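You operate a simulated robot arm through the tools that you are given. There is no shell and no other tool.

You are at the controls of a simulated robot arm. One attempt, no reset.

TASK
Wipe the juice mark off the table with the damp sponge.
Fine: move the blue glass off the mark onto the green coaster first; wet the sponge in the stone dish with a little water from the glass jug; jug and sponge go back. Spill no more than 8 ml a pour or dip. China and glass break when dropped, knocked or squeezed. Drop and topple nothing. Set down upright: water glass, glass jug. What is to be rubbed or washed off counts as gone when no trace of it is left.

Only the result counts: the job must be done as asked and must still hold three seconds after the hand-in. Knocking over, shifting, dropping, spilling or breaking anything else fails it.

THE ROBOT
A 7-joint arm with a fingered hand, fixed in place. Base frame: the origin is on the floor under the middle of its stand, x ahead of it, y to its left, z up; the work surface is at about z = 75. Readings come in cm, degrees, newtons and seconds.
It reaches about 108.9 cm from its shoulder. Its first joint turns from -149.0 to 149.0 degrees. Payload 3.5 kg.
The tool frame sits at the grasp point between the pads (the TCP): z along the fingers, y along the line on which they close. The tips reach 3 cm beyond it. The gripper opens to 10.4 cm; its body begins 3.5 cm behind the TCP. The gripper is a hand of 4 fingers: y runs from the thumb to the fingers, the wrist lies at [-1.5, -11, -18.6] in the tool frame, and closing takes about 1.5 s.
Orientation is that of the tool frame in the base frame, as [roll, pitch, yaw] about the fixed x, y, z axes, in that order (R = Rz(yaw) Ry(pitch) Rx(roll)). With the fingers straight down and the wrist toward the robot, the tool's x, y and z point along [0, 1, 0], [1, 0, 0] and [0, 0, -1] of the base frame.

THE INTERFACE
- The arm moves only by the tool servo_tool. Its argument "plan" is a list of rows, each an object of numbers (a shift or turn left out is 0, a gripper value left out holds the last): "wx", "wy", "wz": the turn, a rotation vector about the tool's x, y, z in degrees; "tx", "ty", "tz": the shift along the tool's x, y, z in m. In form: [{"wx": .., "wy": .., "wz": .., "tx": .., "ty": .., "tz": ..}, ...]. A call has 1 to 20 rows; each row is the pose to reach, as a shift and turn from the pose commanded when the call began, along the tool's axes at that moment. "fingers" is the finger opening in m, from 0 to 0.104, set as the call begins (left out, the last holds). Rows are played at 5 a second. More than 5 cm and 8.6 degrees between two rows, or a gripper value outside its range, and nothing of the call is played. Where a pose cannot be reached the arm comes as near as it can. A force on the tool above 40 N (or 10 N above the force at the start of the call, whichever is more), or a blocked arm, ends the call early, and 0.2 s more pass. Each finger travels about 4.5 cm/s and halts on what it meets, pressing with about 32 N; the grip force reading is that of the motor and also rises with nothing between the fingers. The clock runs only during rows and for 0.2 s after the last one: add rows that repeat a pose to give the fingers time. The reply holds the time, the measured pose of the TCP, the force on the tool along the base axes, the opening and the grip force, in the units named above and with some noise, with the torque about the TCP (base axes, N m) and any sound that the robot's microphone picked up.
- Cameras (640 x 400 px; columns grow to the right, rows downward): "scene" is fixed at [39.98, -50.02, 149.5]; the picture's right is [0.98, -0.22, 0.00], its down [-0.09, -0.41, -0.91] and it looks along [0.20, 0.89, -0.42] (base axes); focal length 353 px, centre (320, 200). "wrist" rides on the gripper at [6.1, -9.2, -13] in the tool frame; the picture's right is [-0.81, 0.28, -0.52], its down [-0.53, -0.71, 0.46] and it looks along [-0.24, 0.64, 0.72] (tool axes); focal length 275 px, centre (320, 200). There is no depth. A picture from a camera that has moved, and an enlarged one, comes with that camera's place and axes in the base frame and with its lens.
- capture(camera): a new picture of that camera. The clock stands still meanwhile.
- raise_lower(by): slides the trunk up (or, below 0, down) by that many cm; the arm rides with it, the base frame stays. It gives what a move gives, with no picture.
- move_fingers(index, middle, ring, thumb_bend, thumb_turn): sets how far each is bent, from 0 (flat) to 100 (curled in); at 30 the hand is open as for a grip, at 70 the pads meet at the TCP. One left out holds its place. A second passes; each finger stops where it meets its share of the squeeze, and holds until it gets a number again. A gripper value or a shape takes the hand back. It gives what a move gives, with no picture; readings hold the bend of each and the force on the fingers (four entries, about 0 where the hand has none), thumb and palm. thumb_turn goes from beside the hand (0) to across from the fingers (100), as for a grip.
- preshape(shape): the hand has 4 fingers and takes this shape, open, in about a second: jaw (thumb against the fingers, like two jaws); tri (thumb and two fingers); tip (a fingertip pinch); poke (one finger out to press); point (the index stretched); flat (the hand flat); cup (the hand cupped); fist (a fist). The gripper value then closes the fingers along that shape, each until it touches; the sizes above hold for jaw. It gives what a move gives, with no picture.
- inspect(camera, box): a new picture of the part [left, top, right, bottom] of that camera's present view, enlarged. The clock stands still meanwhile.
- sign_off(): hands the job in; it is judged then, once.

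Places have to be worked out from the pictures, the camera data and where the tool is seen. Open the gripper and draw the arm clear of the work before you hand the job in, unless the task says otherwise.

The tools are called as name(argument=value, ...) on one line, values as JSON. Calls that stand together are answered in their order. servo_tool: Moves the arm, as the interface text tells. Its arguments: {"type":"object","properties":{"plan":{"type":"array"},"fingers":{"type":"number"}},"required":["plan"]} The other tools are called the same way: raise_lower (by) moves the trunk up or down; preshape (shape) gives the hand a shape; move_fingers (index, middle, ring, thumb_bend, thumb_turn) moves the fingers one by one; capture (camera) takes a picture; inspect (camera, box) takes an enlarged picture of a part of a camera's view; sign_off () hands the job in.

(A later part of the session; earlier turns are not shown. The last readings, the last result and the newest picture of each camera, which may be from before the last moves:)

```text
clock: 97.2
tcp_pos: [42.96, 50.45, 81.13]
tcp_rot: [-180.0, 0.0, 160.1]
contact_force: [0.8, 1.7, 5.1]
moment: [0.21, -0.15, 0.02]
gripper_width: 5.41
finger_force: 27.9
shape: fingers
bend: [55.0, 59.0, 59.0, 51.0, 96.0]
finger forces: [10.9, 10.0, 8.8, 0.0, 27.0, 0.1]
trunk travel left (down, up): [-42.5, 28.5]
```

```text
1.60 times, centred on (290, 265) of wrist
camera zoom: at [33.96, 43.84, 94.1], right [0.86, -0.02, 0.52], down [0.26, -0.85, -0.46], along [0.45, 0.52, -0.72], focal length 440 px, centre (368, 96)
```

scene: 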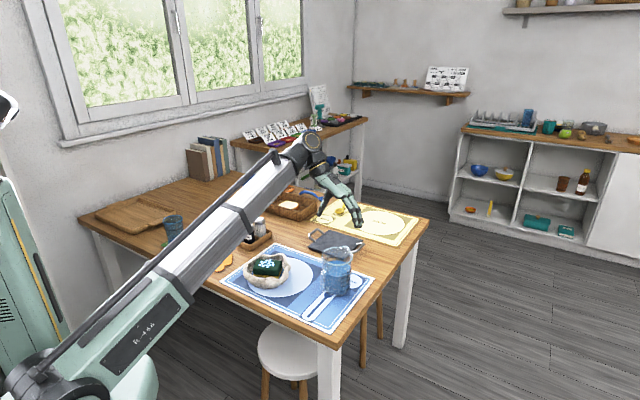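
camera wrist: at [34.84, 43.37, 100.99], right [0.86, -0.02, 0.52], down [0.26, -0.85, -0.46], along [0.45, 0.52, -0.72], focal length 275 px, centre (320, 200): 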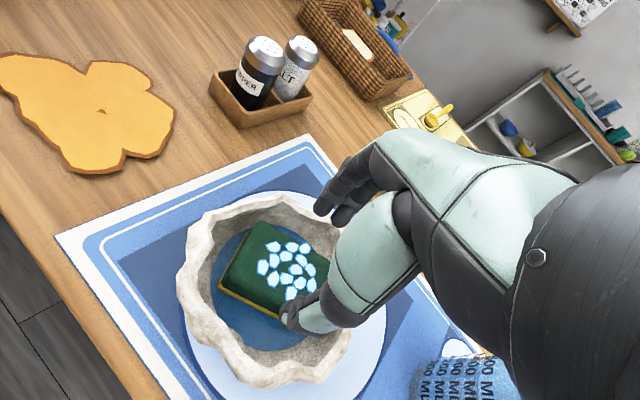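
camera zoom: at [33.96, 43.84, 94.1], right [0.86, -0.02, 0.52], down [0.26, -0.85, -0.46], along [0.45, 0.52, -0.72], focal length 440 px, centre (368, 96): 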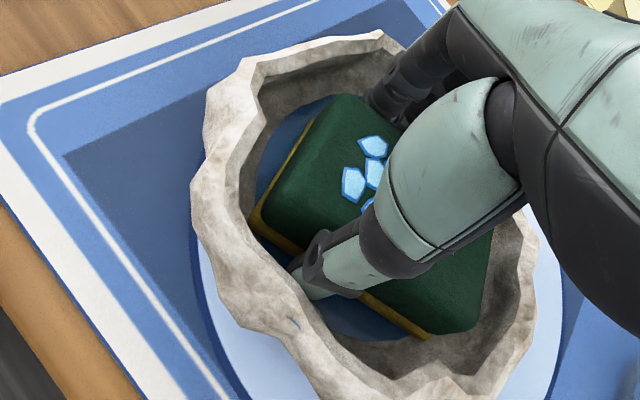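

The sponge is gripped by all fingers (about 10 N each, thumb 27 N). I lift slowly 1.5 cm and check that the dish stays put.

servo_tool(plan=[{"tz": -0.003}, {"tz": -0.007}, {"tz": -0.011}, {"tz": -0.016}, {"tz": -0.016}])

inspect(camera="scene", box=[235, 215, 315, 295])

inspect(camera="wrist", box=[170, 140, 410, 390])

```text
clock: 98.4
tcp_pos: [43.01, 50.4, 82.67]
tcp_rot: [-180.0, 0.0, 160.1]
contact_force: [0.0, 0.7, -0.7]
moment: [-0.01, 0.05, -0.03]
gripper_width: 5.41
finger_force: 27.5
shape: fingers
bend: [55.0, 59.0, 60.0, 51.0, 96.0]
finger forces: [10.4, 9.2, 7.9, 0.0, 27.5, 0.0]
trunk travel left (down, up): [-42.5, 28.5]
```

```text
5.00 times, centred on (275, 255) of scene
camera zoom: at [39.98, -50.02, 149.5], right [0.98, -0.22, 0.0], down [-0.09, -0.41, -0.91], along [0.2, 0.89, -0.42], focal length 1765 px, centre (545, -75)
```

zoom: 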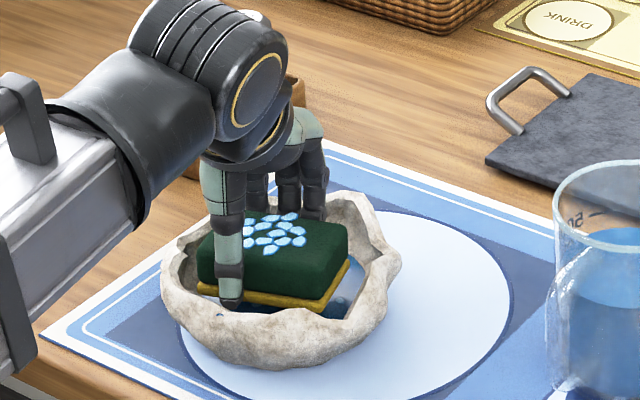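

```text
1.60 times, centred on (290, 265) of wrist
camera zoom: at [33.94, 43.83, 95.69], right [0.86, -0.02, 0.52], down [0.26, -0.85, -0.46], along [0.45, 0.52, -0.72], focal length 440 px, centre (368, 96)
```

zoom: 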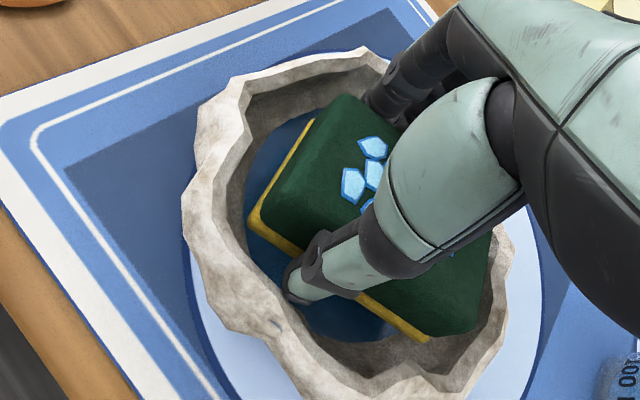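

The sponge comes up with the hand and the dish stays. I lift it 6 cm more over the dish, let it drip for a second, and look.

servo_tool(plan=[{"tz": -0.01}, {"tz": -0.022}, {"tz": -0.036}, {"tz": -0.05}, {"tz": -0.06}, {"tz": -0.06}, {"tz": -0.06}, {"tz": -0.06}, {"tz": -0.06}, {"tz": -0.06}])

inspect(camera="scene", box=[225, 195, 315, 295])

capture(camera="wrist")

```text
clock: 100.6
tcp_pos: [42.89, 50.32, 88.72]
tcp_rot: [-180.0, 0.0, 160.1]
contact_force: [0.5, 0.2, -0.9]
moment: [0.04, 0.0, 0.02]
gripper_width: 5.36
finger_force: 27.4
shape: fingers
bend: [55.0, 59.0, 60.0, 51.0, 96.0]
finger forces: [10.3, 9.2, 7.9, 0.1, 27.4, 0.1]
trunk travel left (down, up): [-42.5, 28.5]
```

```text
4.00 times, centred on (270, 245) of scene
camera zoom: at [39.98, -50.02, 149.5], right [0.98, -0.22, 0.0], down [-0.09, -0.41, -0.91], along [0.2, 0.89, -0.42], focal length 1412 px, centre (520, 20)
```

zoom: 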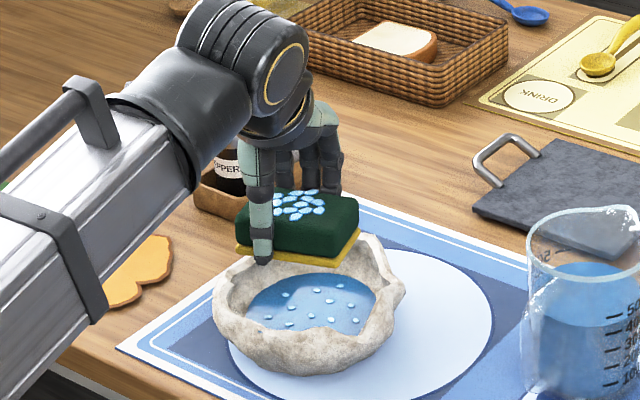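

```text
taken
camera wrist: at [33.95, 43.86, 101.69], right [0.86, -0.02, 0.52], down [0.26, -0.85, -0.46], along [0.45, 0.52, -0.72], focal length 275 px, centre (320, 200)
```

wrist: 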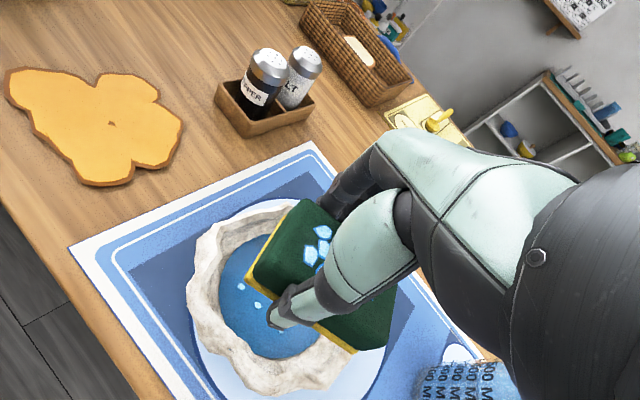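

The sponge hangs level, damp, about 1.4 cm along u and −0.5 cm along v from the TCP. The mark spans roughly x 18–32, y 57–72; I raise 3 cm and carry the sponge over to the mark's left part.

servo_tool(plan=[{"tz": -0.015}, {"tz": -0.03}, {"tz": -0.03, "tx": 0.012, "ty": 0.002}, {"tz": -0.03, "tx": 0.035, "ty": 0.005}, {"tz": -0.03, "tx": 0.065, "ty": 0.0085}, {"tz": -0.03, "tx": 0.095, "ty": 0.0125}, {"tz": -0.03, "tx": 0.125, "ty": 0.0165}, {"tz": -0.03, "tx": 0.155, "ty": 0.0205}, {"tz": -0.03, "tx": 0.185, "ty": 0.0245}, {"tz": -0.03, "tx": 0.215, "ty": 0.0285}, {"tz": -0.03, "tx": 0.24, "ty": 0.0315}, {"tz": -0.03, "tx": 0.26, "ty": 0.034}, {"tz": -0.03, "tx": 0.2695, "ty": 0.0354}, {"tz": -0.03, "tx": 0.2695, "ty": 0.0354}])

inspect(camera="scene", box=[170, 190, 290, 290])

capture(camera="wrist")

```text
clock: 103.6
tcp_pos: [18.73, 63.04, 91.66]
tcp_rot: [-179.9, 0.0, 160.2]
contact_force: [0.1, -0.1, 0.2]
moment: [-0.02, 0.02, 0.05]
gripper_width: 5.4
finger_force: 27.4
shape: fingers
bend: [55.0, 59.0, 60.0, 51.0, 96.0]
finger forces: [10.3, 9.1, 7.8, 0.0, 27.2, 0.0]
trunk travel left (down, up): [-42.5, 28.5]
```

```text
4.00 times, centred on (230, 240) of scene
camera zoom: at [39.98, -50.02, 149.5], right [0.98, -0.22, 0.0], down [-0.09, -0.41, -0.91], along [0.2, 0.89, -0.42], focal length 1412 px, centre (680, 40)
```

zoom: 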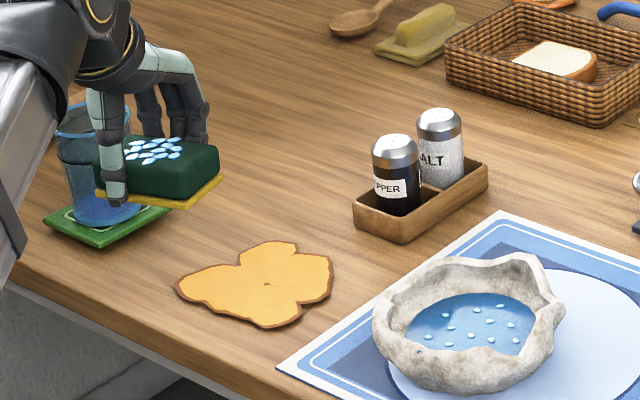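

```text
taken
camera wrist: at [9.82, 56.37, 104.71], right [0.86, -0.02, 0.52], down [0.26, -0.85, -0.46], along [0.45, 0.52, -0.72], focal length 275 px, centre (320, 200)
```

wrist: 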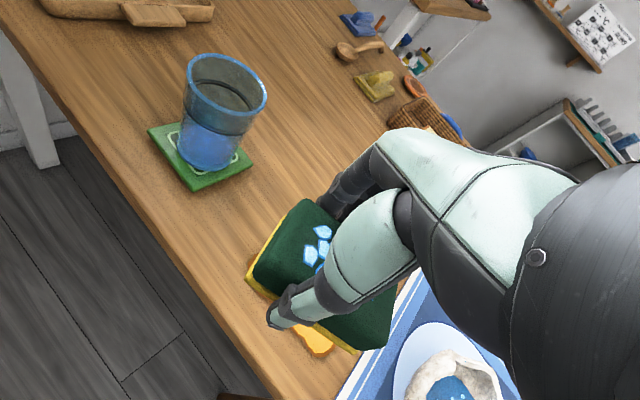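

Sponge is over the mark's left part, well clear of the glass. I lower to just above the table (TCP z ≈ 81) and then feel for contact.

servo_tool(plan=[{"tz": 0.015}, {"tz": 0.035}, {"tz": 0.055}, {"tz": 0.075}, {"tz": 0.09}, {"tz": 0.1}, {"tz": 0.105}, {"tz": 0.105}])

inspect(camera="scene", box=[170, 200, 260, 290])

```text
clock: 105.4
tcp_pos: [18.71, 62.95, 81.13]
tcp_rot: [-180.0, 0.1, 160.1]
contact_force: [-0.3, -0.5, -0.3]
moment: [0.01, -0.01, -0.03]
gripper_width: 5.39
finger_force: 27.1
shape: fingers
bend: [55.0, 60.0, 60.0, 51.0, 96.0]
finger forces: [10.3, 8.9, 7.7, 0.1, 27.0, 0.1]
trunk travel left (down, up): [-42.5, 28.5]
```

```text
4.44 times, centred on (215, 245) of scene
camera zoom: at [39.98, -50.02, 149.5], right [0.98, -0.22, 0.0], down [-0.09, -0.41, -0.91], along [0.2, 0.89, -0.42], focal length 1569 px, centre (787, 0)
```

zoom: 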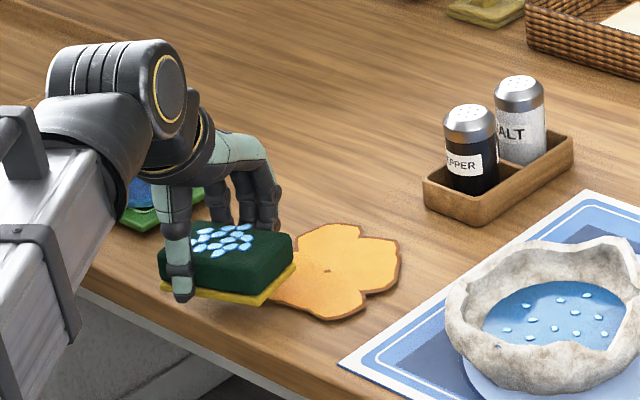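

servo_tool(plan=[{"tz": 0.003}, {"tz": 0.006}, {"tz": 0.009}, {"tz": 0.009}])

```text
clock: 106.4
tcp_pos: [18.83, 62.87, 80.19]
tcp_rot: [-179.9, 0.0, 160.1]
contact_force: [-0.3, 0.1, -1.0]
moment: [-0.03, -0.01, -0.01]
gripper_width: 5.4
finger_force: 27.1
shape: fingers
bend: [55.0, 60.0, 60.0, 51.0, 96.0]
finger forces: [10.3, 9.0, 7.7, 0.1, 27.2, 0.1]
trunk travel left (down, up): [-42.5, 28.5]
```

No contact yet at 80.2; I go on in small steps.

servo_tool(plan=[{"tz": 0.002}, {"tz": 0.004}, {"tz": 0.004}])

servo_tool(plan=[{"tz": 0.0015}, {"tz": 0.003}, {"tz": 0.003}])

```text
clock: 107.2
tcp_pos: [18.78, 62.76, 79.73]
tcp_rot: [-180.0, 0.0, 160.1]
contact_force: [-0.1, 0.9, 0.0]
moment: [0.05, 0.0, 0.01]
gripper_width: 5.36
finger_force: 26.9
shape: fingers
bend: [55.0, 60.0, 60.0, 51.0, 96.0]
finger forces: [10.3, 9.1, 7.7, 0.0, 27.1, 0.1]
trunk travel left (down, up): [-42.5, 28.5]
```

```text
clock: 108.0
tcp_pos: [18.83, 62.85, 79.49]
tcp_rot: [-180.0, -0.1, 160.1]
contact_force: [0.6, -0.1, -1.2]
moment: [0.02, -0.03, 0.02]
gripper_width: 5.4
finger_force: 27.5
shape: fingers
bend: [55.0, 60.0, 60.0, 51.0, 96.0]
finger forces: [10.2, 9.0, 7.7, 0.0, 27.0, 0.0]
trunk travel left (down, up): [-42.5, 28.5]
```

servo_tool(plan=[{"tz": 0.0015}, {"tz": 0.003}, {"tz": 0.003}])

inspect(camera="scene", box=[180, 225, 240, 285])

```text
clock: 108.8
tcp_pos: [18.9, 62.88, 79.23]
tcp_rot: [-179.9, 0.0, 160.1]
contact_force: [0.4, 0.1, 0.2]
moment: [0.03, -0.02, 0.01]
gripper_width: 5.39
finger_force: 27.7
shape: fingers
bend: [55.0, 60.0, 60.0, 51.0, 96.0]
finger forces: [10.2, 9.0, 7.8, 0.0, 27.0, 0.1]
trunk travel left (down, up): [-42.5, 28.5]
```

```text
6.67 times, centred on (210, 255) of scene
camera zoom: at [39.98, -50.02, 149.5], right [0.98, -0.22, 0.0], down [-0.09, -0.41, -0.91], along [0.2, 0.89, -0.42], focal length 2354 px, centre (1053, -167)
```

zoom: 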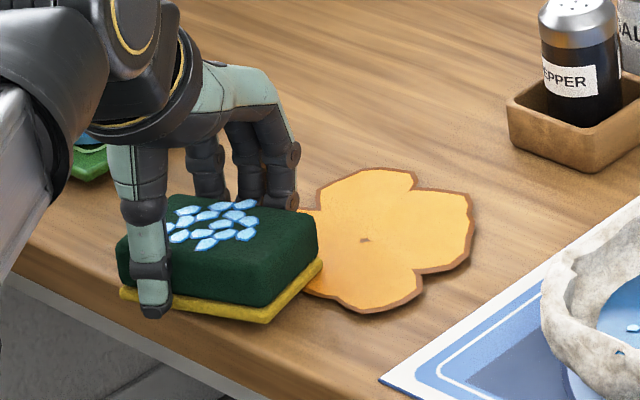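

servo_tool(plan=[{"tz": 0.0015}, {"tz": 0.003}, {"tz": 0.003}])

servo_tool(plan=[{"tz": 0.001}, {"tz": 0.002}, {"tz": 0.002}])

```text
clock: 109.6
tcp_pos: [18.86, 62.92, 79.02]
tcp_rot: [180.0, 0.0, 160.1]
contact_force: [0.4, -0.2, -0.6]
moment: [0.02, 0.01, -0.01]
gripper_width: 5.38
finger_force: 26.6
shape: fingers
bend: [55.0, 60.0, 60.0, 51.0, 96.0]
finger forces: [10.2, 9.0, 7.8, 0.1, 27.0, 0.1]
trunk travel left (down, up): [-42.5, 28.5]
```

```text
clock: 110.4
tcp_pos: [18.8, 62.96, 78.8]
tcp_rot: [180.0, -0.1, 160.1]
contact_force: [-0.5, 0.7, -0.1]
moment: [0.03, -0.01, 0.03]
gripper_width: 5.35
finger_force: 27.6
shape: fingers
bend: [55.0, 60.0, 60.0, 51.0, 96.0]
finger forces: [10.3, 9.0, 7.9, 0.0, 27.0, 0.0]
trunk travel left (down, up): [-42.5, 28.5]
```

servo_tool(plan=[{"tz": 0.001}, {"tz": 0.002}, {"tz": 0.003}, {"tz": 0.003}])

servo_tool(plan=[{"tz": 0.001}, {"tz": 0.002}, {"tz": 0.003}, {"tz": 0.003}])

inspect(camera="scene", box=[180, 225, 240, 285])

```text
clock: 111.4
tcp_pos: [18.84, 62.85, 78.6]
tcp_rot: [179.7, 0.0, 160.0]
contact_force: [1.2, 2.2, 18.0]
moment: [0.38, -0.36, 0.04]
gripper_width: 5.39
finger_force: 30.3
shape: fingers
bend: [55.0, 59.0, 60.0, 51.0, 96.0]
finger forces: [10.8, 13.3, 9.1, 0.0, 28.4, 0.0]
trunk travel left (down, up): [-42.5, 28.5]
```

```text
clock: 112.2
tcp_pos: [18.91, 62.89, 78.54]
tcp_rot: [179.4, 0.1, 160.1]
contact_force: [0.5, -0.4, 22.3]
moment: [0.36, -0.33, 0.02]
gripper_width: 5.46
finger_force: 30.4
shape: fingers
bend: [56.0, 60.0, 60.0, 51.0, 95.0]
finger forces: [10.4, 13.6, 8.4, 0.1, 29.4, 0.0]
trunk travel left (down, up): [-42.5, 28.5]
stopped in row 3: the force on the tool passed its limit at 41 N (the readings are from after the stop); the commanded pose is now the measured one
```

```text
6.67 times, centred on (210, 255) of scene
camera zoom: at [39.98, -50.02, 149.5], right [0.98, -0.22, 0.0], down [-0.09, -0.41, -0.91], along [0.2, 0.89, -0.42], focal length 2354 px, centre (1053, -167)
```

zoom: 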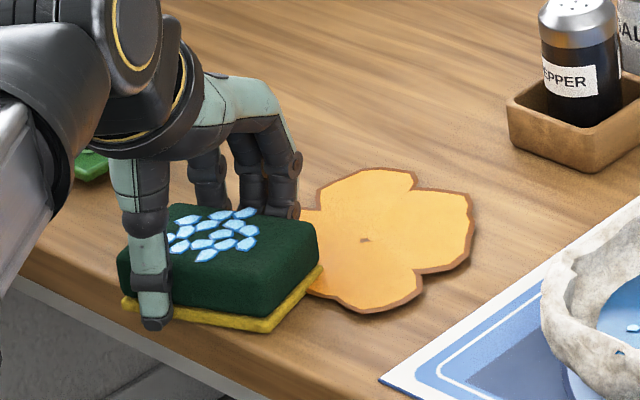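

Contact is felt at TCP z ≈ 78.6: the sponge's underside is on the table and quite stiff. I ease up by about 0.8 mm to leave a moderate press and read the force.

servo_tool(plan=[{"tz": -0.0008}, {"tz": -0.0008}])

```text
clock: 112.8
tcp_pos: [18.89, 62.86, 78.54]
tcp_rot: [179.6, 0.0, 160.2]
contact_force: [2.4, 2.8, 25.5]
moment: [0.53, -0.44, 0.05]
gripper_width: 5.47
finger_force: 32.8
shape: fingers
bend: [56.0, 60.0, 60.0, 51.0, 95.0]
finger forces: [11.0, 17.5, 8.8, 0.0, 28.5, 0.1]
trunk travel left (down, up): [-42.5, 28.5]
```

The middle fingertip seems to carry part of this load (17 N), so the fingers reach too low on the sponge. I ease up, set the sponge down here on the table, and will regrip it about 1 cm higher.

servo_tool(plan=[{"tz": -0.001}, {"tz": -0.002}, {"tz": -0.002}])

inspect(camera="scene", box=[175, 235, 225, 285])

capture(camera="wrist")

```text
clock: 113.6
tcp_pos: [18.91, 62.89, 78.45]
tcp_rot: [179.8, 0.0, 160.1]
contact_force: [0.7, 2.6, 12.5]
moment: [0.3, -0.23, 0.03]
gripper_width: 5.42
finger_force: 28.4
shape: fingers
bend: [56.0, 60.0, 60.0, 51.0, 95.0]
finger forces: [11.0, 10.0, 8.8, 0.0, 27.2, 0.0]
trunk travel left (down, up): [-42.5, 28.5]
```

```text
8.00 times, centred on (200, 260) of scene
camera zoom: at [39.98, -50.02, 149.5], right [0.98, -0.22, 0.0], down [-0.09, -0.41, -0.91], along [0.2, 0.89, -0.42], focal length 2824 px, centre (1280, -280)
```

zoom: 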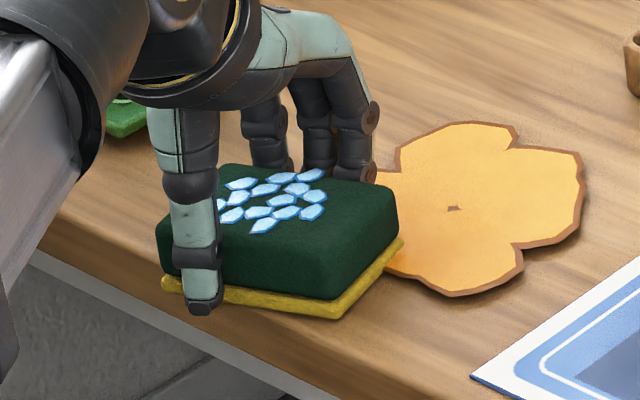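

```text
taken
camera wrist: at [9.83, 56.34, 91.55], right [0.85, -0.02, 0.52], down [0.26, -0.85, -0.46], along [0.45, 0.53, -0.72], focal length 275 px, centre (320, 200)
```

wrist: 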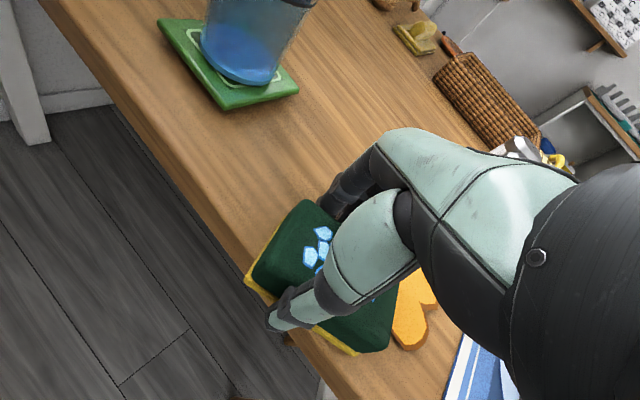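

The sponge's near corner is close to the table edge here, so I first lift it 1 cm, move 4.5 cm further in, and lower it there before regripping.

servo_tool(plan=[{"tz": -0.005}, {"tz": -0.01}, {"tz": -0.01, "ty": 0.015}, {"tz": -0.01, "ty": 0.03}, {"tz": -0.01, "ty": 0.045}, {"tz": -0.006, "ty": 0.045}, {"tz": -0.003, "ty": 0.045}, {"tz": -0.002, "ty": 0.045}, {"tz": -0.002, "ty": 0.045}])

```text
clock: 115.6
tcp_pos: [20.23, 67.15, 78.78]
tcp_rot: [179.8, 0.0, 160.1]
contact_force: [-0.4, -0.3, 0.3]
moment: [0.02, -0.01, 0.01]
gripper_width: 5.42
finger_force: 25.6
shape: fingers
bend: [56.0, 60.0, 60.0, 51.0, 96.0]
finger forces: [9.7, 8.3, 7.4, 0.0, 25.4, 0.0]
trunk travel left (down, up): [-42.5, 28.5]
```

servo_tool(plan=[{"tz": 0.001}, {"tz": 0.0018}, {"tz": 0.0018}])

inspect(camera="scene", box=[180, 225, 240, 275])

```text
clock: 116.4
tcp_pos: [20.37, 67.19, 78.62]
tcp_rot: [179.7, 0.0, 160.2]
contact_force: [-0.4, 0.9, 2.8]
moment: [0.06, -0.06, 0.02]
gripper_width: 5.43
finger_force: 25.8
shape: fingers
bend: [56.0, 60.0, 60.0, 51.0, 95.0]
finger forces: [9.8, 8.5, 7.5, 0.0, 26.2, 0.1]
trunk travel left (down, up): [-42.5, 28.5]
```

```text
8.00 times, centred on (210, 250) of scene
camera zoom: at [39.98, -50.02, 149.5], right [0.98, -0.22, 0.0], down [-0.09, -0.41, -0.91], along [0.2, 0.89, -0.42], focal length 2824 px, centre (1200, -200)
```

zoom: 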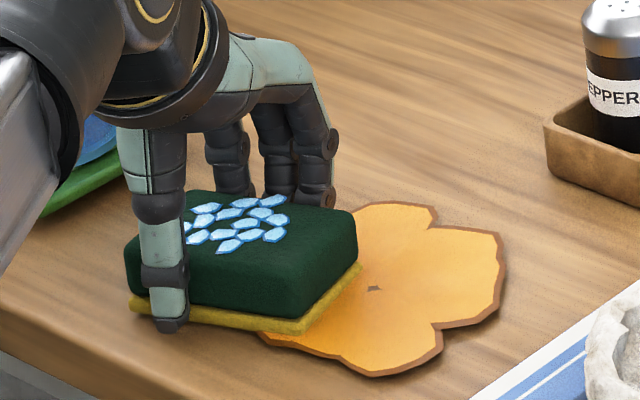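

Light contact now, sponge flat on the table. I relax only the three fingers a little to release it, then rise 1 cm and regrip.

move_fingers(index=49, middle=53, ring=53)

servo_tool(plan=[{"tz": -0.003}, {"tz": -0.006}, {"tz": -0.01}, {"tz": -0.01}])

inspect(camera="scene", box=[180, 225, 240, 275])

inspect(camera="wrist", box=[200, 150, 420, 390])

```text
clock: 117.4
tcp_pos: [20.34, 67.27, 78.76]
tcp_rot: [179.7, 0.1, 160.1]
contact_force: [0.3, -1.6, 1.8]
moment: [0.0, -0.07, -0.06]
gripper_width: 5.6
finger_force: 10.9
shape: fingers
bend: [46.0, 50.0, 50.0, 55.0, 97.0]
finger forces: [4.5, 3.3, 2.6, 0.0, 11.8, 0.0]
trunk travel left (down, up): [-42.5, 28.5]
```

```text
clock: 118.4
tcp_pos: [20.37, 67.18, 79.59]
tcp_rot: [179.8, 0.0, 160.0]
contact_force: [0.1, 0.3, 0.1]
moment: [-0.02, -0.03, 0.01]
gripper_width: 5.61
finger_force: 11.4
shape: fingers
bend: [45.0, 50.0, 50.0, 55.0, 98.0]
finger forces: [5.0, 3.6, 2.7, 0.0, 11.5, 0.0]
trunk travel left (down, up): [-42.5, 28.5]
```

```text
8.00 times, centred on (210, 250) of scene
camera zoom: at [39.98, -50.02, 149.5], right [0.98, -0.22, 0.0], down [-0.09, -0.41, -0.91], along [0.2, 0.89, -0.42], focal length 2824 px, centre (1200, -200)
```

zoom: 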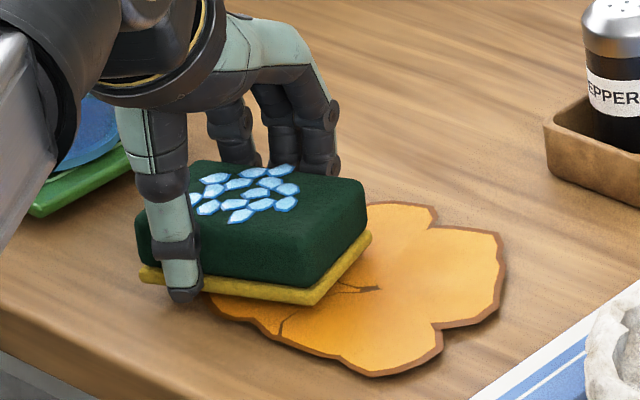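

```text
1.67 times, centred on (310, 270) of wrist
camera zoom: at [11.38, 60.6, 92.62], right [0.85, -0.02, 0.52], down [0.26, -0.85, -0.46], along [0.45, 0.53, -0.72], focal length 459 px, centre (337, 83)
```

zoom: 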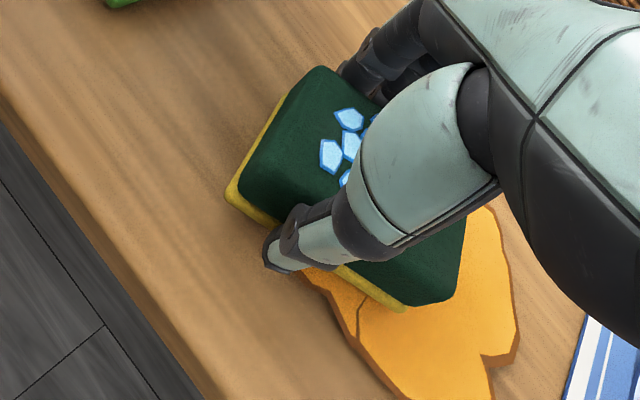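

The relaxed grip still carried the sponge up, and I can see the wiped spot on the left already coming clean. I set it down again, open wider, then rise 1 cm and regrip.

servo_tool(plan=[{"tz": 0.003}, {"tz": 0.006}, {"tz": 0.0085}, {"tz": 0.0085}])

move_fingers(index=40, middle=43, ring=43, thumb_bend=52)

servo_tool(plan=[{"tz": -0.003}, {"tz": -0.006}, {"tz": -0.01}, {"tz": -0.01}])

inspect(camera="scene", box=[180, 225, 240, 275])

```text
clock: 119.4
tcp_pos: [20.4, 67.21, 78.87]
tcp_rot: [179.8, 0.0, 160.2]
contact_force: [0.1, -0.2, -0.6]
moment: [0.02, 0.03, 0.01]
gripper_width: 5.63
finger_force: 11.5
shape: fingers
bend: [45.0, 50.0, 50.0, 55.0, 98.0]
finger forces: [4.9, 3.6, 2.8, 0.0, 11.4, 0.1]
trunk travel left (down, up): [-42.5, 28.5]
```

```text
clock: 120.4
tcp_pos: [20.42, 67.26, 78.79]
tcp_rot: [179.8, 0.1, 160.0]
contact_force: [-0.8, 0.1, -0.1]
moment: [0.0, -0.01, 0.02]
gripper_width: 6.25
finger_force: 0.2
shape: fingers
bend: [40.0, 43.0, 43.0, 52.0, 100.0]
finger forces: [0.0, 0.0, 0.1, 0.0, 0.2, 0.0]
trunk travel left (down, up): [-42.5, 28.5]
```

```text
clock: 121.4
tcp_pos: [20.37, 67.21, 79.72]
tcp_rot: [179.8, 0.0, 160.1]
contact_force: [-0.1, 0.3, -0.7]
moment: [-0.01, 0.01, 0.01]
gripper_width: 6.23
finger_force: 0.1
shape: fingers
bend: [40.0, 43.0, 43.0, 52.0, 100.0]
finger forces: [0.0, 0.0, 0.1, 0.1, 0.2, 0.0]
trunk travel left (down, up): [-42.5, 28.5]
```

```text
8.00 times, centred on (210, 250) of scene
camera zoom: at [39.98, -50.02, 149.5], right [0.98, -0.22, 0.0], down [-0.09, -0.41, -0.91], along [0.2, 0.89, -0.42], focal length 2824 px, centre (1200, -200)
```

zoom: 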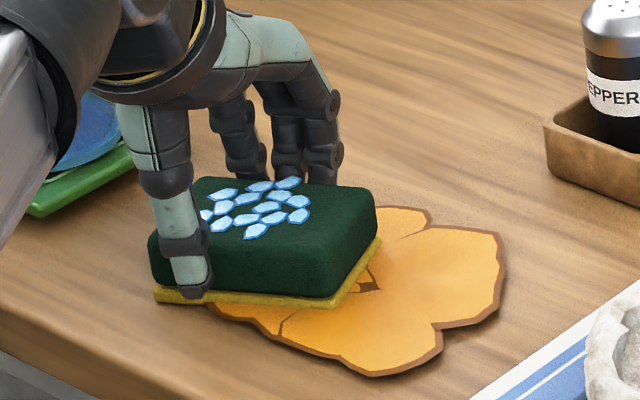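

The sponge stayed on the table and the hand is 1 cm higher. I close on it again.

move_fingers(index=70, middle=70, ring=70, thumb_bend=75)

inspect(camera="scene", box=[180, 225, 240, 275])

inspect(camera="wrist", box=[200, 150, 420, 390])

```text
clock: 122.4
tcp_pos: [20.41, 67.18, 79.87]
tcp_rot: [179.7, -0.1, 160.0]
contact_force: [0.8, -0.2, 0.7]
moment: [0.05, 0.03, -0.03]
gripper_width: 5.31
finger_force: 24.1
shape: fingers
bend: [56.0, 61.0, 62.0, 50.0, 96.0]
finger forces: [10.0, 8.7, 6.2, 0.0, 24.8, 0.1]
trunk travel left (down, up): [-42.5, 28.5]
```

```text
8.00 times, centred on (210, 250) of scene
camera zoom: at [39.98, -50.02, 149.5], right [0.98, -0.22, 0.0], down [-0.09, -0.41, -0.91], along [0.2, 0.89, -0.42], focal length 2824 px, centre (1200, -200)
```

zoom: 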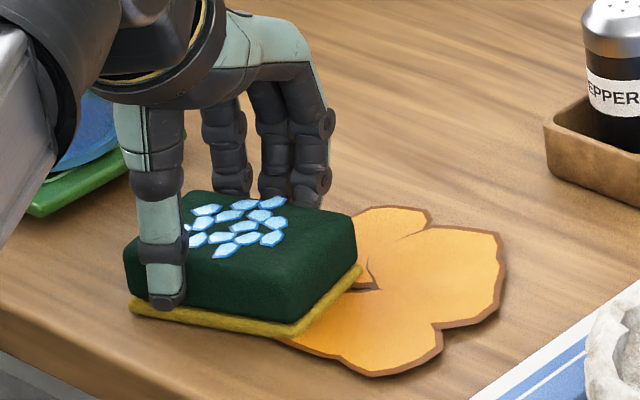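

```text
1.67 times, centred on (310, 270) of wrist
camera zoom: at [11.4, 60.61, 92.77], right [0.85, -0.02, 0.52], down [0.26, -0.85, -0.46], along [0.45, 0.53, -0.72], focal length 459 px, centre (337, 83)
```

zoom: 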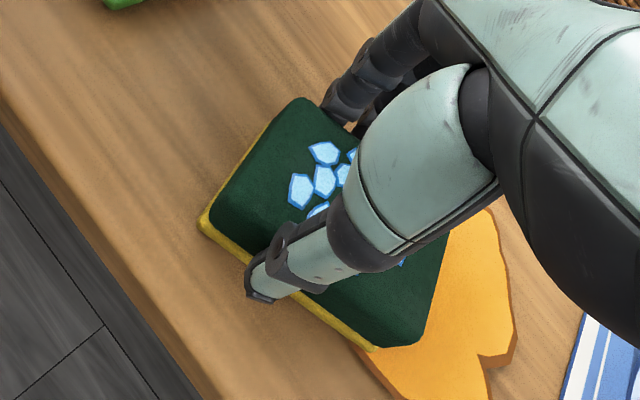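

The sponge is regripped with clear finger height, and the area it slid over is visibly clean. I press lightly (0.6 mm down) and read the force before sweeping.

servo_tool(plan=[{"tz": 0.0004}, {"tz": 0.0008}, {"tz": 0.0008}])

```text
clock: 123.2
tcp_pos: [20.52, 67.21, 79.75]
tcp_rot: [179.8, 0.0, 160.1]
contact_force: [0.4, -0.2, 4.2]
moment: [0.15, -0.05, -0.02]
gripper_width: 5.34
finger_force: 25.5
shape: fingers
bend: [56.0, 61.0, 62.0, 50.0, 96.0]
finger forces: [10.6, 9.0, 6.3, 0.0, 25.1, 0.0]
trunk travel left (down, up): [-42.5, 28.5]
```

About 5 N of press. I sweep the left strip: 3 cm toward the near edge, then 9 cm inward.

servo_tool(plan=[{"tx": 0.0009, "ty": -0.01}, {"tx": 0.0018, "ty": -0.02}, {"tx": 0.0027, "ty": -0.03}, {"tx": 0.0018, "ty": -0.02}, {"tx": 0.0009, "ty": -0.01}, {"tx": 0, "ty": 0}, {"tx": -0.0009, "ty": 0.01}, {"tx": -0.0018, "ty": 0.02}, {"tx": -0.0027, "ty": 0.03}, {"tx": -0.0036, "ty": 0.04}, {"tx": -0.0045, "ty": 0.05}, {"tx": -0.0054, "ty": 0.06}])

inspect(camera="scene", box=[170, 215, 260, 290])

capture(camera="wrist")

```text
clock: 125.8
tcp_pos: [22.89, 72.62, 79.63]
tcp_rot: [179.7, 0.0, 160.1]
contact_force: [-0.7, -0.8, 2.7]
moment: [0.02, 0.05, 0.03]
gripper_width: 5.38
finger_force: 24.5
shape: fingers
bend: [57.0, 62.0, 63.0, 49.0, 95.0]
finger forces: [9.8, 8.1, 6.0, 0.0, 25.6, 0.0]
trunk travel left (down, up): [-42.5, 28.5]
```

```text
5.33 times, centred on (215, 252) of scene
camera zoom: at [39.98, -50.02, 149.5], right [0.98, -0.22, 0.0], down [-0.09, -0.41, -0.91], along [0.2, 0.89, -0.42], focal length 1883 px, centre (880, -80)
```

zoom: 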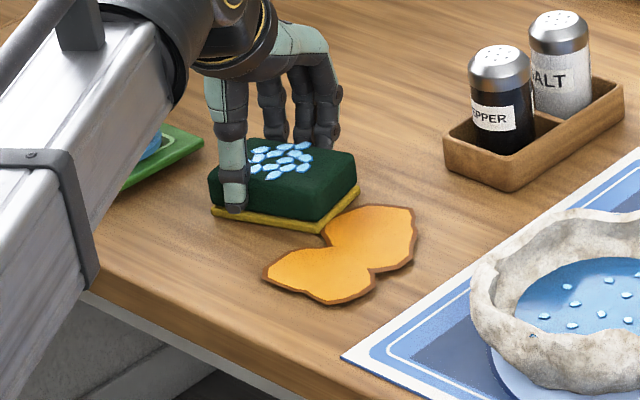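

```text
taken
camera wrist: at [13.92, 66.02, 92.71], right [0.85, -0.02, 0.52], down [0.26, -0.85, -0.46], along [0.45, 0.53, -0.72], focal length 275 px, centre (320, 200)
```

wrist: 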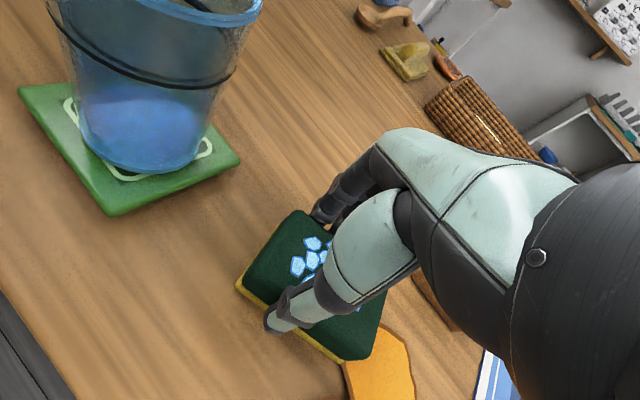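

The whole left half is gone after one pass. I move over 4 cm and sweep the middle strip toward the near edge with a touch more pressure.

servo_tool(plan=[{"tx": -0.01, "ty": -0.0009, "tz": 0.0004}, {"tx": -0.0199, "ty": -0.0018, "tz": 0.0004}, {"tx": -0.0299, "ty": -0.0027, "tz": 0.0004}, {"tx": -0.0398, "ty": -0.0036, "tz": 0.0004}, {"tx": -0.0389, "ty": -0.0136, "tz": 0.0004}, {"tx": -0.038, "ty": -0.0235, "tz": 0.0004}, {"tx": -0.0371, "ty": -0.0335, "tz": 0.0004}, {"tx": -0.0362, "ty": -0.0434, "tz": 0.0004}, {"tx": -0.0353, "ty": -0.0534, "tz": 0.0004}, {"tx": -0.0344, "ty": -0.0634, "tz": 0.0004}, {"tx": -0.0335, "ty": -0.0733, "tz": 0.0004}, {"tx": -0.0326, "ty": -0.0833, "tz": 0.0004}, {"tx": -0.0317, "ty": -0.0932, "tz": 0.0004}, {"tx": -0.0313, "ty": -0.0982, "tz": 0.0004}])

inspect(camera="scene", box=[170, 215, 260, 290])

capture(camera="wrist")

```text
clock: 128.8
tcp_pos: [22.46, 62.38, 79.72]
tcp_rot: [179.7, 0.1, 160.1]
contact_force: [2.0, 3.5, 8.8]
moment: [0.19, -0.1, -0.02]
gripper_width: 5.38
finger_force: 25.8
shape: fingers
bend: [57.0, 62.0, 63.0, 49.0, 95.0]
finger forces: [11.4, 9.7, 6.8, 0.0, 24.3, 0.1]
trunk travel left (down, up): [-42.5, 28.5]
```

```text
5.33 times, centred on (215, 252) of scene
camera zoom: at [39.98, -50.02, 149.5], right [0.98, -0.22, 0.0], down [-0.09, -0.41, -0.91], along [0.2, 0.89, -0.42], focal length 1883 px, centre (880, -80)
```

zoom: 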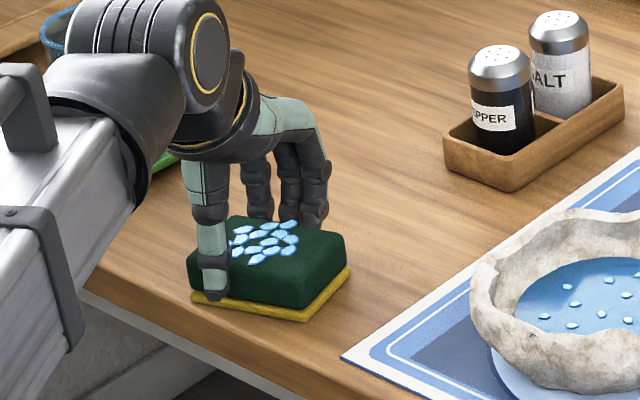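

```text
taken
camera wrist: at [13.5, 55.74, 92.66], right [0.85, -0.02, 0.52], down [0.26, -0.85, -0.46], along [0.45, 0.53, -0.72], focal length 275 px, centre (320, 200)
```

wrist: 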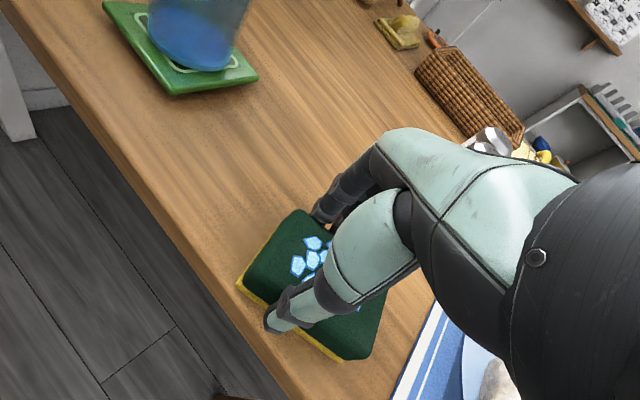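

No orange is visible any more. I still do the right strip for completeness (sweeping inward with the same press), then finish crossing back.

servo_tool(plan=[{"tx": -0.01, "ty": -0.0009}, {"tx": -0.0199, "ty": -0.0018}, {"tx": -0.0299, "ty": -0.0027}, {"tx": -0.0349, "ty": -0.0032}, {"tx": -0.0358, "ty": 0.0068}, {"tx": -0.0367, "ty": 0.0168}, {"tx": -0.0376, "ty": 0.0267}, {"tx": -0.0385, "ty": 0.0367}, {"tx": -0.0394, "ty": 0.0466}, {"tx": -0.0403, "ty": 0.0566}, {"tx": -0.0412, "ty": 0.0666}, {"tx": -0.0421, "ty": 0.0765}, {"tx": -0.0325, "ty": 0.0775}, {"tx": -0.0225, "ty": 0.0785}, {"tx": -0.0125, "ty": 0.0795}, {"tx": -0.0025, "ty": 0.0805}, {"tx": -0.0025, "ty": 0.0705}, {"tx": -0.0025, "ty": 0.0605}])

inspect(camera="scene", box=[170, 215, 260, 290])

capture(camera="wrist")

```text
clock: 132.6
tcp_pos: [24.8, 67.98, 79.66]
tcp_rot: [179.6, 0.0, 160.0]
contact_force: [0.2, 2.8, 6.5]
moment: [0.18, -0.08, 0.03]
gripper_width: 5.41
finger_force: 25.2
shape: fingers
bend: [57.0, 62.0, 63.0, 49.0, 95.0]
finger forces: [11.0, 9.2, 6.5, 0.0, 24.7, 0.1]
trunk travel left (down, up): [-42.5, 28.5]
```

```text
5.33 times, centred on (215, 252) of scene
camera zoom: at [39.98, -50.02, 149.5], right [0.98, -0.22, 0.0], down [-0.09, -0.41, -0.91], along [0.2, 0.89, -0.42], focal length 1883 px, centre (880, -80)
```

zoom: 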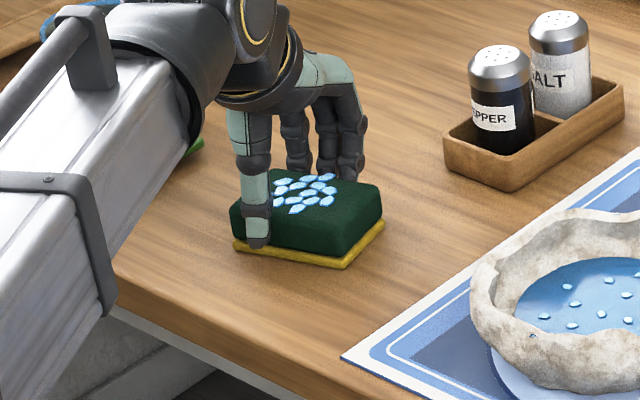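

```text
taken
camera wrist: at [15.77, 61.33, 92.66], right [0.85, -0.02, 0.52], down [0.26, -0.85, -0.46], along [0.45, 0.53, -0.72], focal length 275 px, centre (320, 200)
```

wrist: 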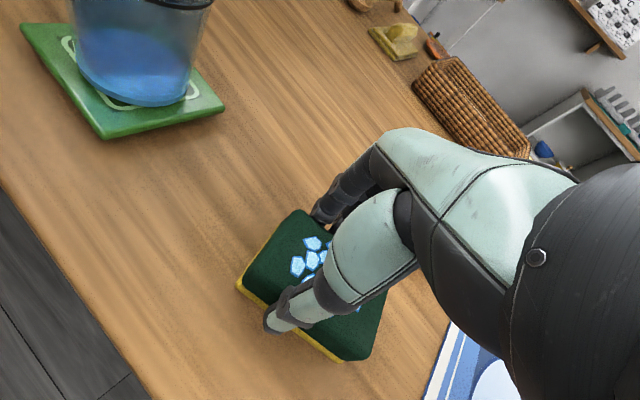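

The table looks clean around the sponge. I lift it 12 cm to inspect the whole area, including underneath.

servo_tool(plan=[{"tz": -0.01}, {"tz": -0.03}, {"tz": -0.055}, {"tz": -0.08}, {"tz": -0.105}, {"tz": -0.12}, {"tz": -0.12}])

inspect(camera="scene", box=[170, 225, 260, 290])

capture(camera="wrist")

```text
clock: 134.2
tcp_pos: [24.71, 67.9, 91.69]
tcp_rot: [179.9, 0.0, 160.1]
contact_force: [0.2, 0.5, 0.1]
moment: [0.04, -0.03, -0.03]
gripper_width: 5.39
finger_force: 24.1
shape: fingers
bend: [57.0, 62.0, 63.0, 49.0, 95.0]
finger forces: [9.8, 8.0, 6.1, 0.1, 24.2, 0.0]
trunk travel left (down, up): [-42.5, 28.5]
```

```text
6.15 times, centred on (215, 258) of scene
camera zoom: at [39.98, -50.02, 149.5], right [0.98, -0.22, 0.0], down [-0.09, -0.41, -0.91], along [0.2, 0.89, -0.42], focal length 2172 px, centre (966, -154)
```

zoom: 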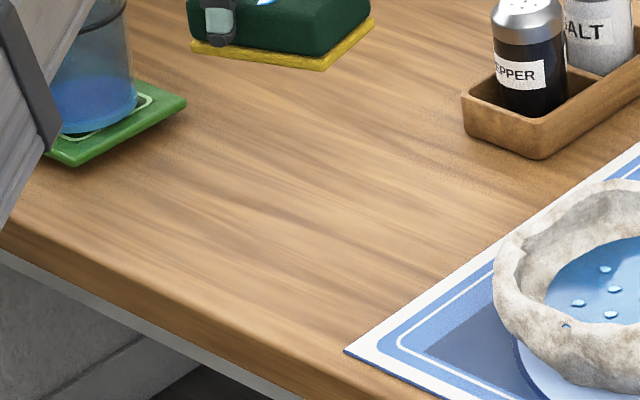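

```text
taken
camera wrist: at [15.83, 61.31, 104.7], right [0.85, -0.02, 0.52], down [0.26, -0.85, -0.46], along [0.45, 0.53, -0.72], focal length 275 px, centre (320, 200)
```

wrist: 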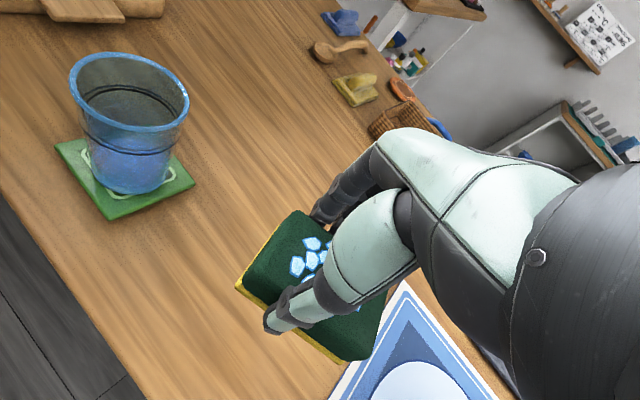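

The mark is gone from view. I check with strong enlargements for any faint trace.

inspect(camera="scene", box=[186, 243, 218, 275])

inspect(camera="scene", box=[212, 243, 244, 275])

```text
12.50 times, centred on (202, 259) of scene
camera zoom: at [39.98, -50.02, 149.5], right [0.98, -0.22, 0.0], down [-0.09, -0.41, -0.91], along [0.2, 0.89, -0.42], focal length 4413 px, centre (1795, -538)
```

zoom: 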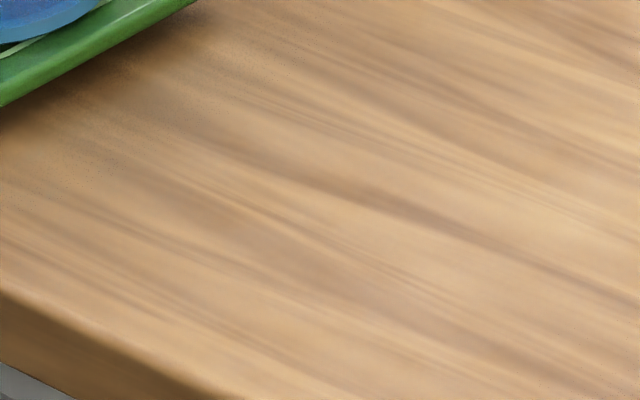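

```text
12.50 times, centred on (228, 259) of scene
camera zoom: at [39.98, -50.02, 149.5], right [0.98, -0.22, 0.0], down [-0.09, -0.41, -0.91], along [0.2, 0.89, -0.42], focal length 4413 px, centre (1470, -538)
```

zoom: 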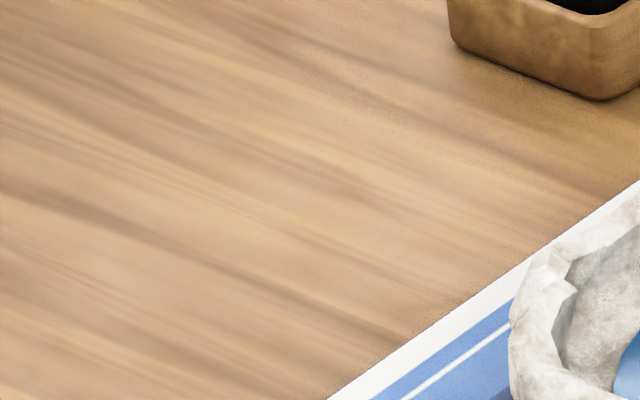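

No trace at all. Now the sponge goes back: I carry it over the dish, turning 6° so it lies as before, aiming its centre at about (43.9, 49.7).

servo_tool(plan=[{"tz": -0.015}, {"tz": -0.025, "tx": -0.01, "ty": -0.004, "wz": -0.5}, {"tz": -0.025, "tx": -0.03, "ty": -0.0123, "wz": -1}, {"tz": -0.025, "tx": -0.055, "ty": -0.0225, "wz": -1.5}, {"tz": -0.025, "tx": -0.08, "ty": -0.0327, "wz": -2}, {"tz": -0.025, "tx": -0.105, "ty": -0.0429, "wz": -3}, {"tz": -0.025, "tx": -0.13, "ty": -0.0531, "wz": -4}, {"tz": -0.025, "tx": -0.155, "ty": -0.0634, "wz": -5}, {"tz": -0.025, "tx": -0.18, "ty": -0.0736, "wz": -6}, {"tz": -0.025, "tx": -0.205, "ty": -0.0838, "wz": -6}, {"tz": -0.025, "tx": -0.222, "ty": -0.0907, "wz": -6}, {"tz": -0.025, "tx": -0.229, "ty": -0.0936, "wz": -6}, {"tz": -0.025, "tx": -0.229, "ty": -0.0936, "wz": -6}])

capture(camera="wrist")

inspect(camera="scene", box=[215, 185, 325, 295])

```text
clock: 137.0
tcp_pos: [43.12, 51.22, 94.06]
tcp_rot: [179.7, 0.0, 166.0]
contact_force: [-0.8, -0.3, 0.2]
moment: [0.05, -0.01, 0.04]
gripper_width: 5.36
finger_force: 24.0
shape: fingers
bend: [57.0, 62.0, 63.0, 49.0, 95.0]
finger forces: [9.8, 7.8, 6.0, 0.1, 24.3, 0.0]
trunk travel left (down, up): [-42.5, 28.5]
```

```text
taken
camera wrist: at [34.9, 43.84, 107.06], right [0.85, 0.07, 0.52], down [0.35, -0.82, -0.46], along [0.39, 0.57, -0.72], focal length 275 px, centre (320, 200)
```

wrist: 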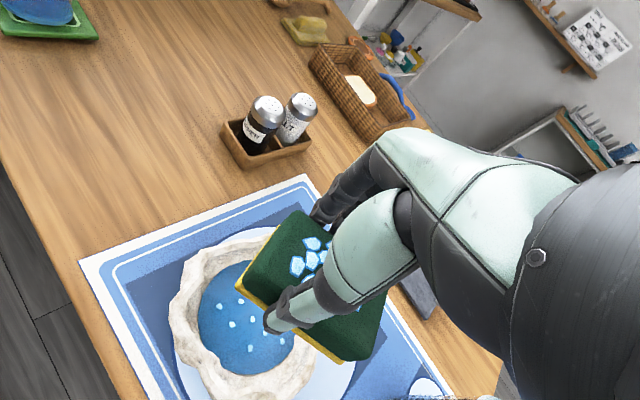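

```text
3.64 times, centred on (270, 240) of scene
camera zoom: at [39.98, -50.02, 149.5], right [0.98, -0.22, 0.0], down [-0.09, -0.41, -0.91], along [0.2, 0.89, -0.42], focal length 1284 px, centre (502, 54)
```

zoom: 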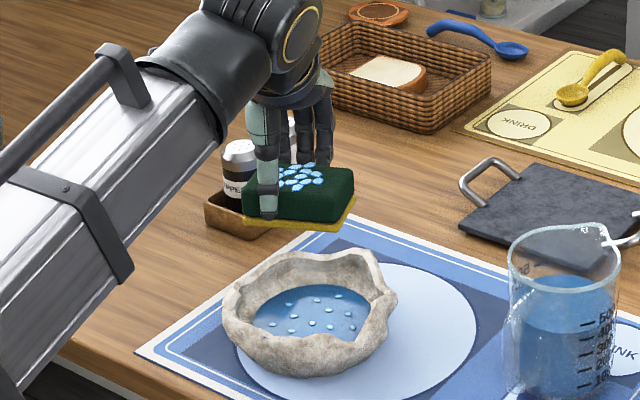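

The sponge is centred over the dish (dish centre ≈ (44.0, 49.8)). I lower it gently to just above the floor of the dish.

servo_tool(plan=[{"tz": 0.02}, {"tz": 0.045}, {"tz": 0.068}, {"tz": 0.085}, {"tz": 0.097}, {"tz": 0.106}, {"tz": 0.112}, {"tz": 0.112}])

inspect(camera="scene", box=[235, 225, 305, 295])

inspect(camera="wrist", box=[170, 140, 410, 390])

```text
clock: 138.8
tcp_pos: [43.25, 51.35, 82.89]
tcp_rot: [179.8, 0.1, 166.1]
contact_force: [0.4, 0.0, -0.6]
moment: [-0.01, 0.02, 0.0]
gripper_width: 5.36
finger_force: 24.2
shape: fingers
bend: [57.0, 62.0, 63.0, 49.0, 95.0]
finger forces: [9.8, 7.7, 6.0, 0.1, 24.1, 0.0]
trunk travel left (down, up): [-42.5, 28.5]
```

```text
5.71 times, centred on (270, 260) of scene
camera zoom: at [39.98, -50.02, 149.5], right [0.98, -0.22, 0.0], down [-0.09, -0.41, -0.91], along [0.2, 0.89, -0.42], focal length 2017 px, centre (606, -143)
```

zoom: 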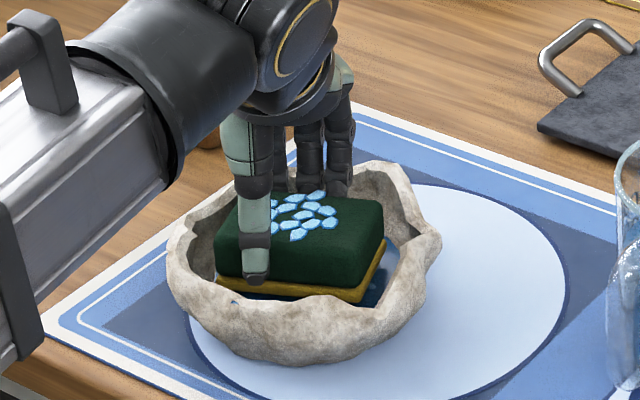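

```text
1.60 times, centred on (290, 265) of wrist
camera zoom: at [34.97, 43.86, 95.89], right [0.85, 0.07, 0.52], down [0.35, -0.82, -0.46], along [0.39, 0.57, -0.72], focal length 440 px, centre (368, 96)
```

zoom: 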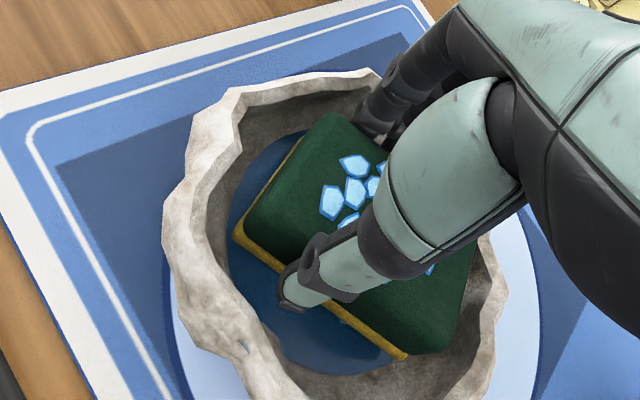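

The sponge is inside the dish without touching the walls. I lower in small steps until it rests.

servo_tool(plan=[{"tz": 0.002}, {"tz": 0.004}, {"tz": 0.004}])

servo_tool(plan=[{"tz": 0.001}, {"tz": 0.002}, {"tz": 0.002}])

```text
clock: 139.6
tcp_pos: [43.26, 51.3, 82.53]
tcp_rot: [179.7, 0.0, 166.0]
contact_force: [0.6, -0.7, 0.2]
moment: [0.03, 0.02, 0.01]
gripper_width: 5.37
finger_force: 23.4
shape: fingers
bend: [57.0, 62.0, 63.0, 49.0, 95.0]
finger forces: [9.8, 7.9, 6.1, 0.1, 24.0, 0.0]
trunk travel left (down, up): [-42.5, 28.5]
```

```text
clock: 140.4
tcp_pos: [43.1, 51.44, 82.38]
tcp_rot: [179.7, 0.1, 166.1]
contact_force: [0.0, 0.7, 0.0]
moment: [-0.02, 0.0, -0.03]
gripper_width: 5.36
finger_force: 23.5
shape: fingers
bend: [57.0, 62.0, 63.0, 49.0, 95.0]
finger forces: [9.9, 7.9, 6.0, 0.0, 24.0, 0.1]
trunk travel left (down, up): [-42.5, 28.5]
```

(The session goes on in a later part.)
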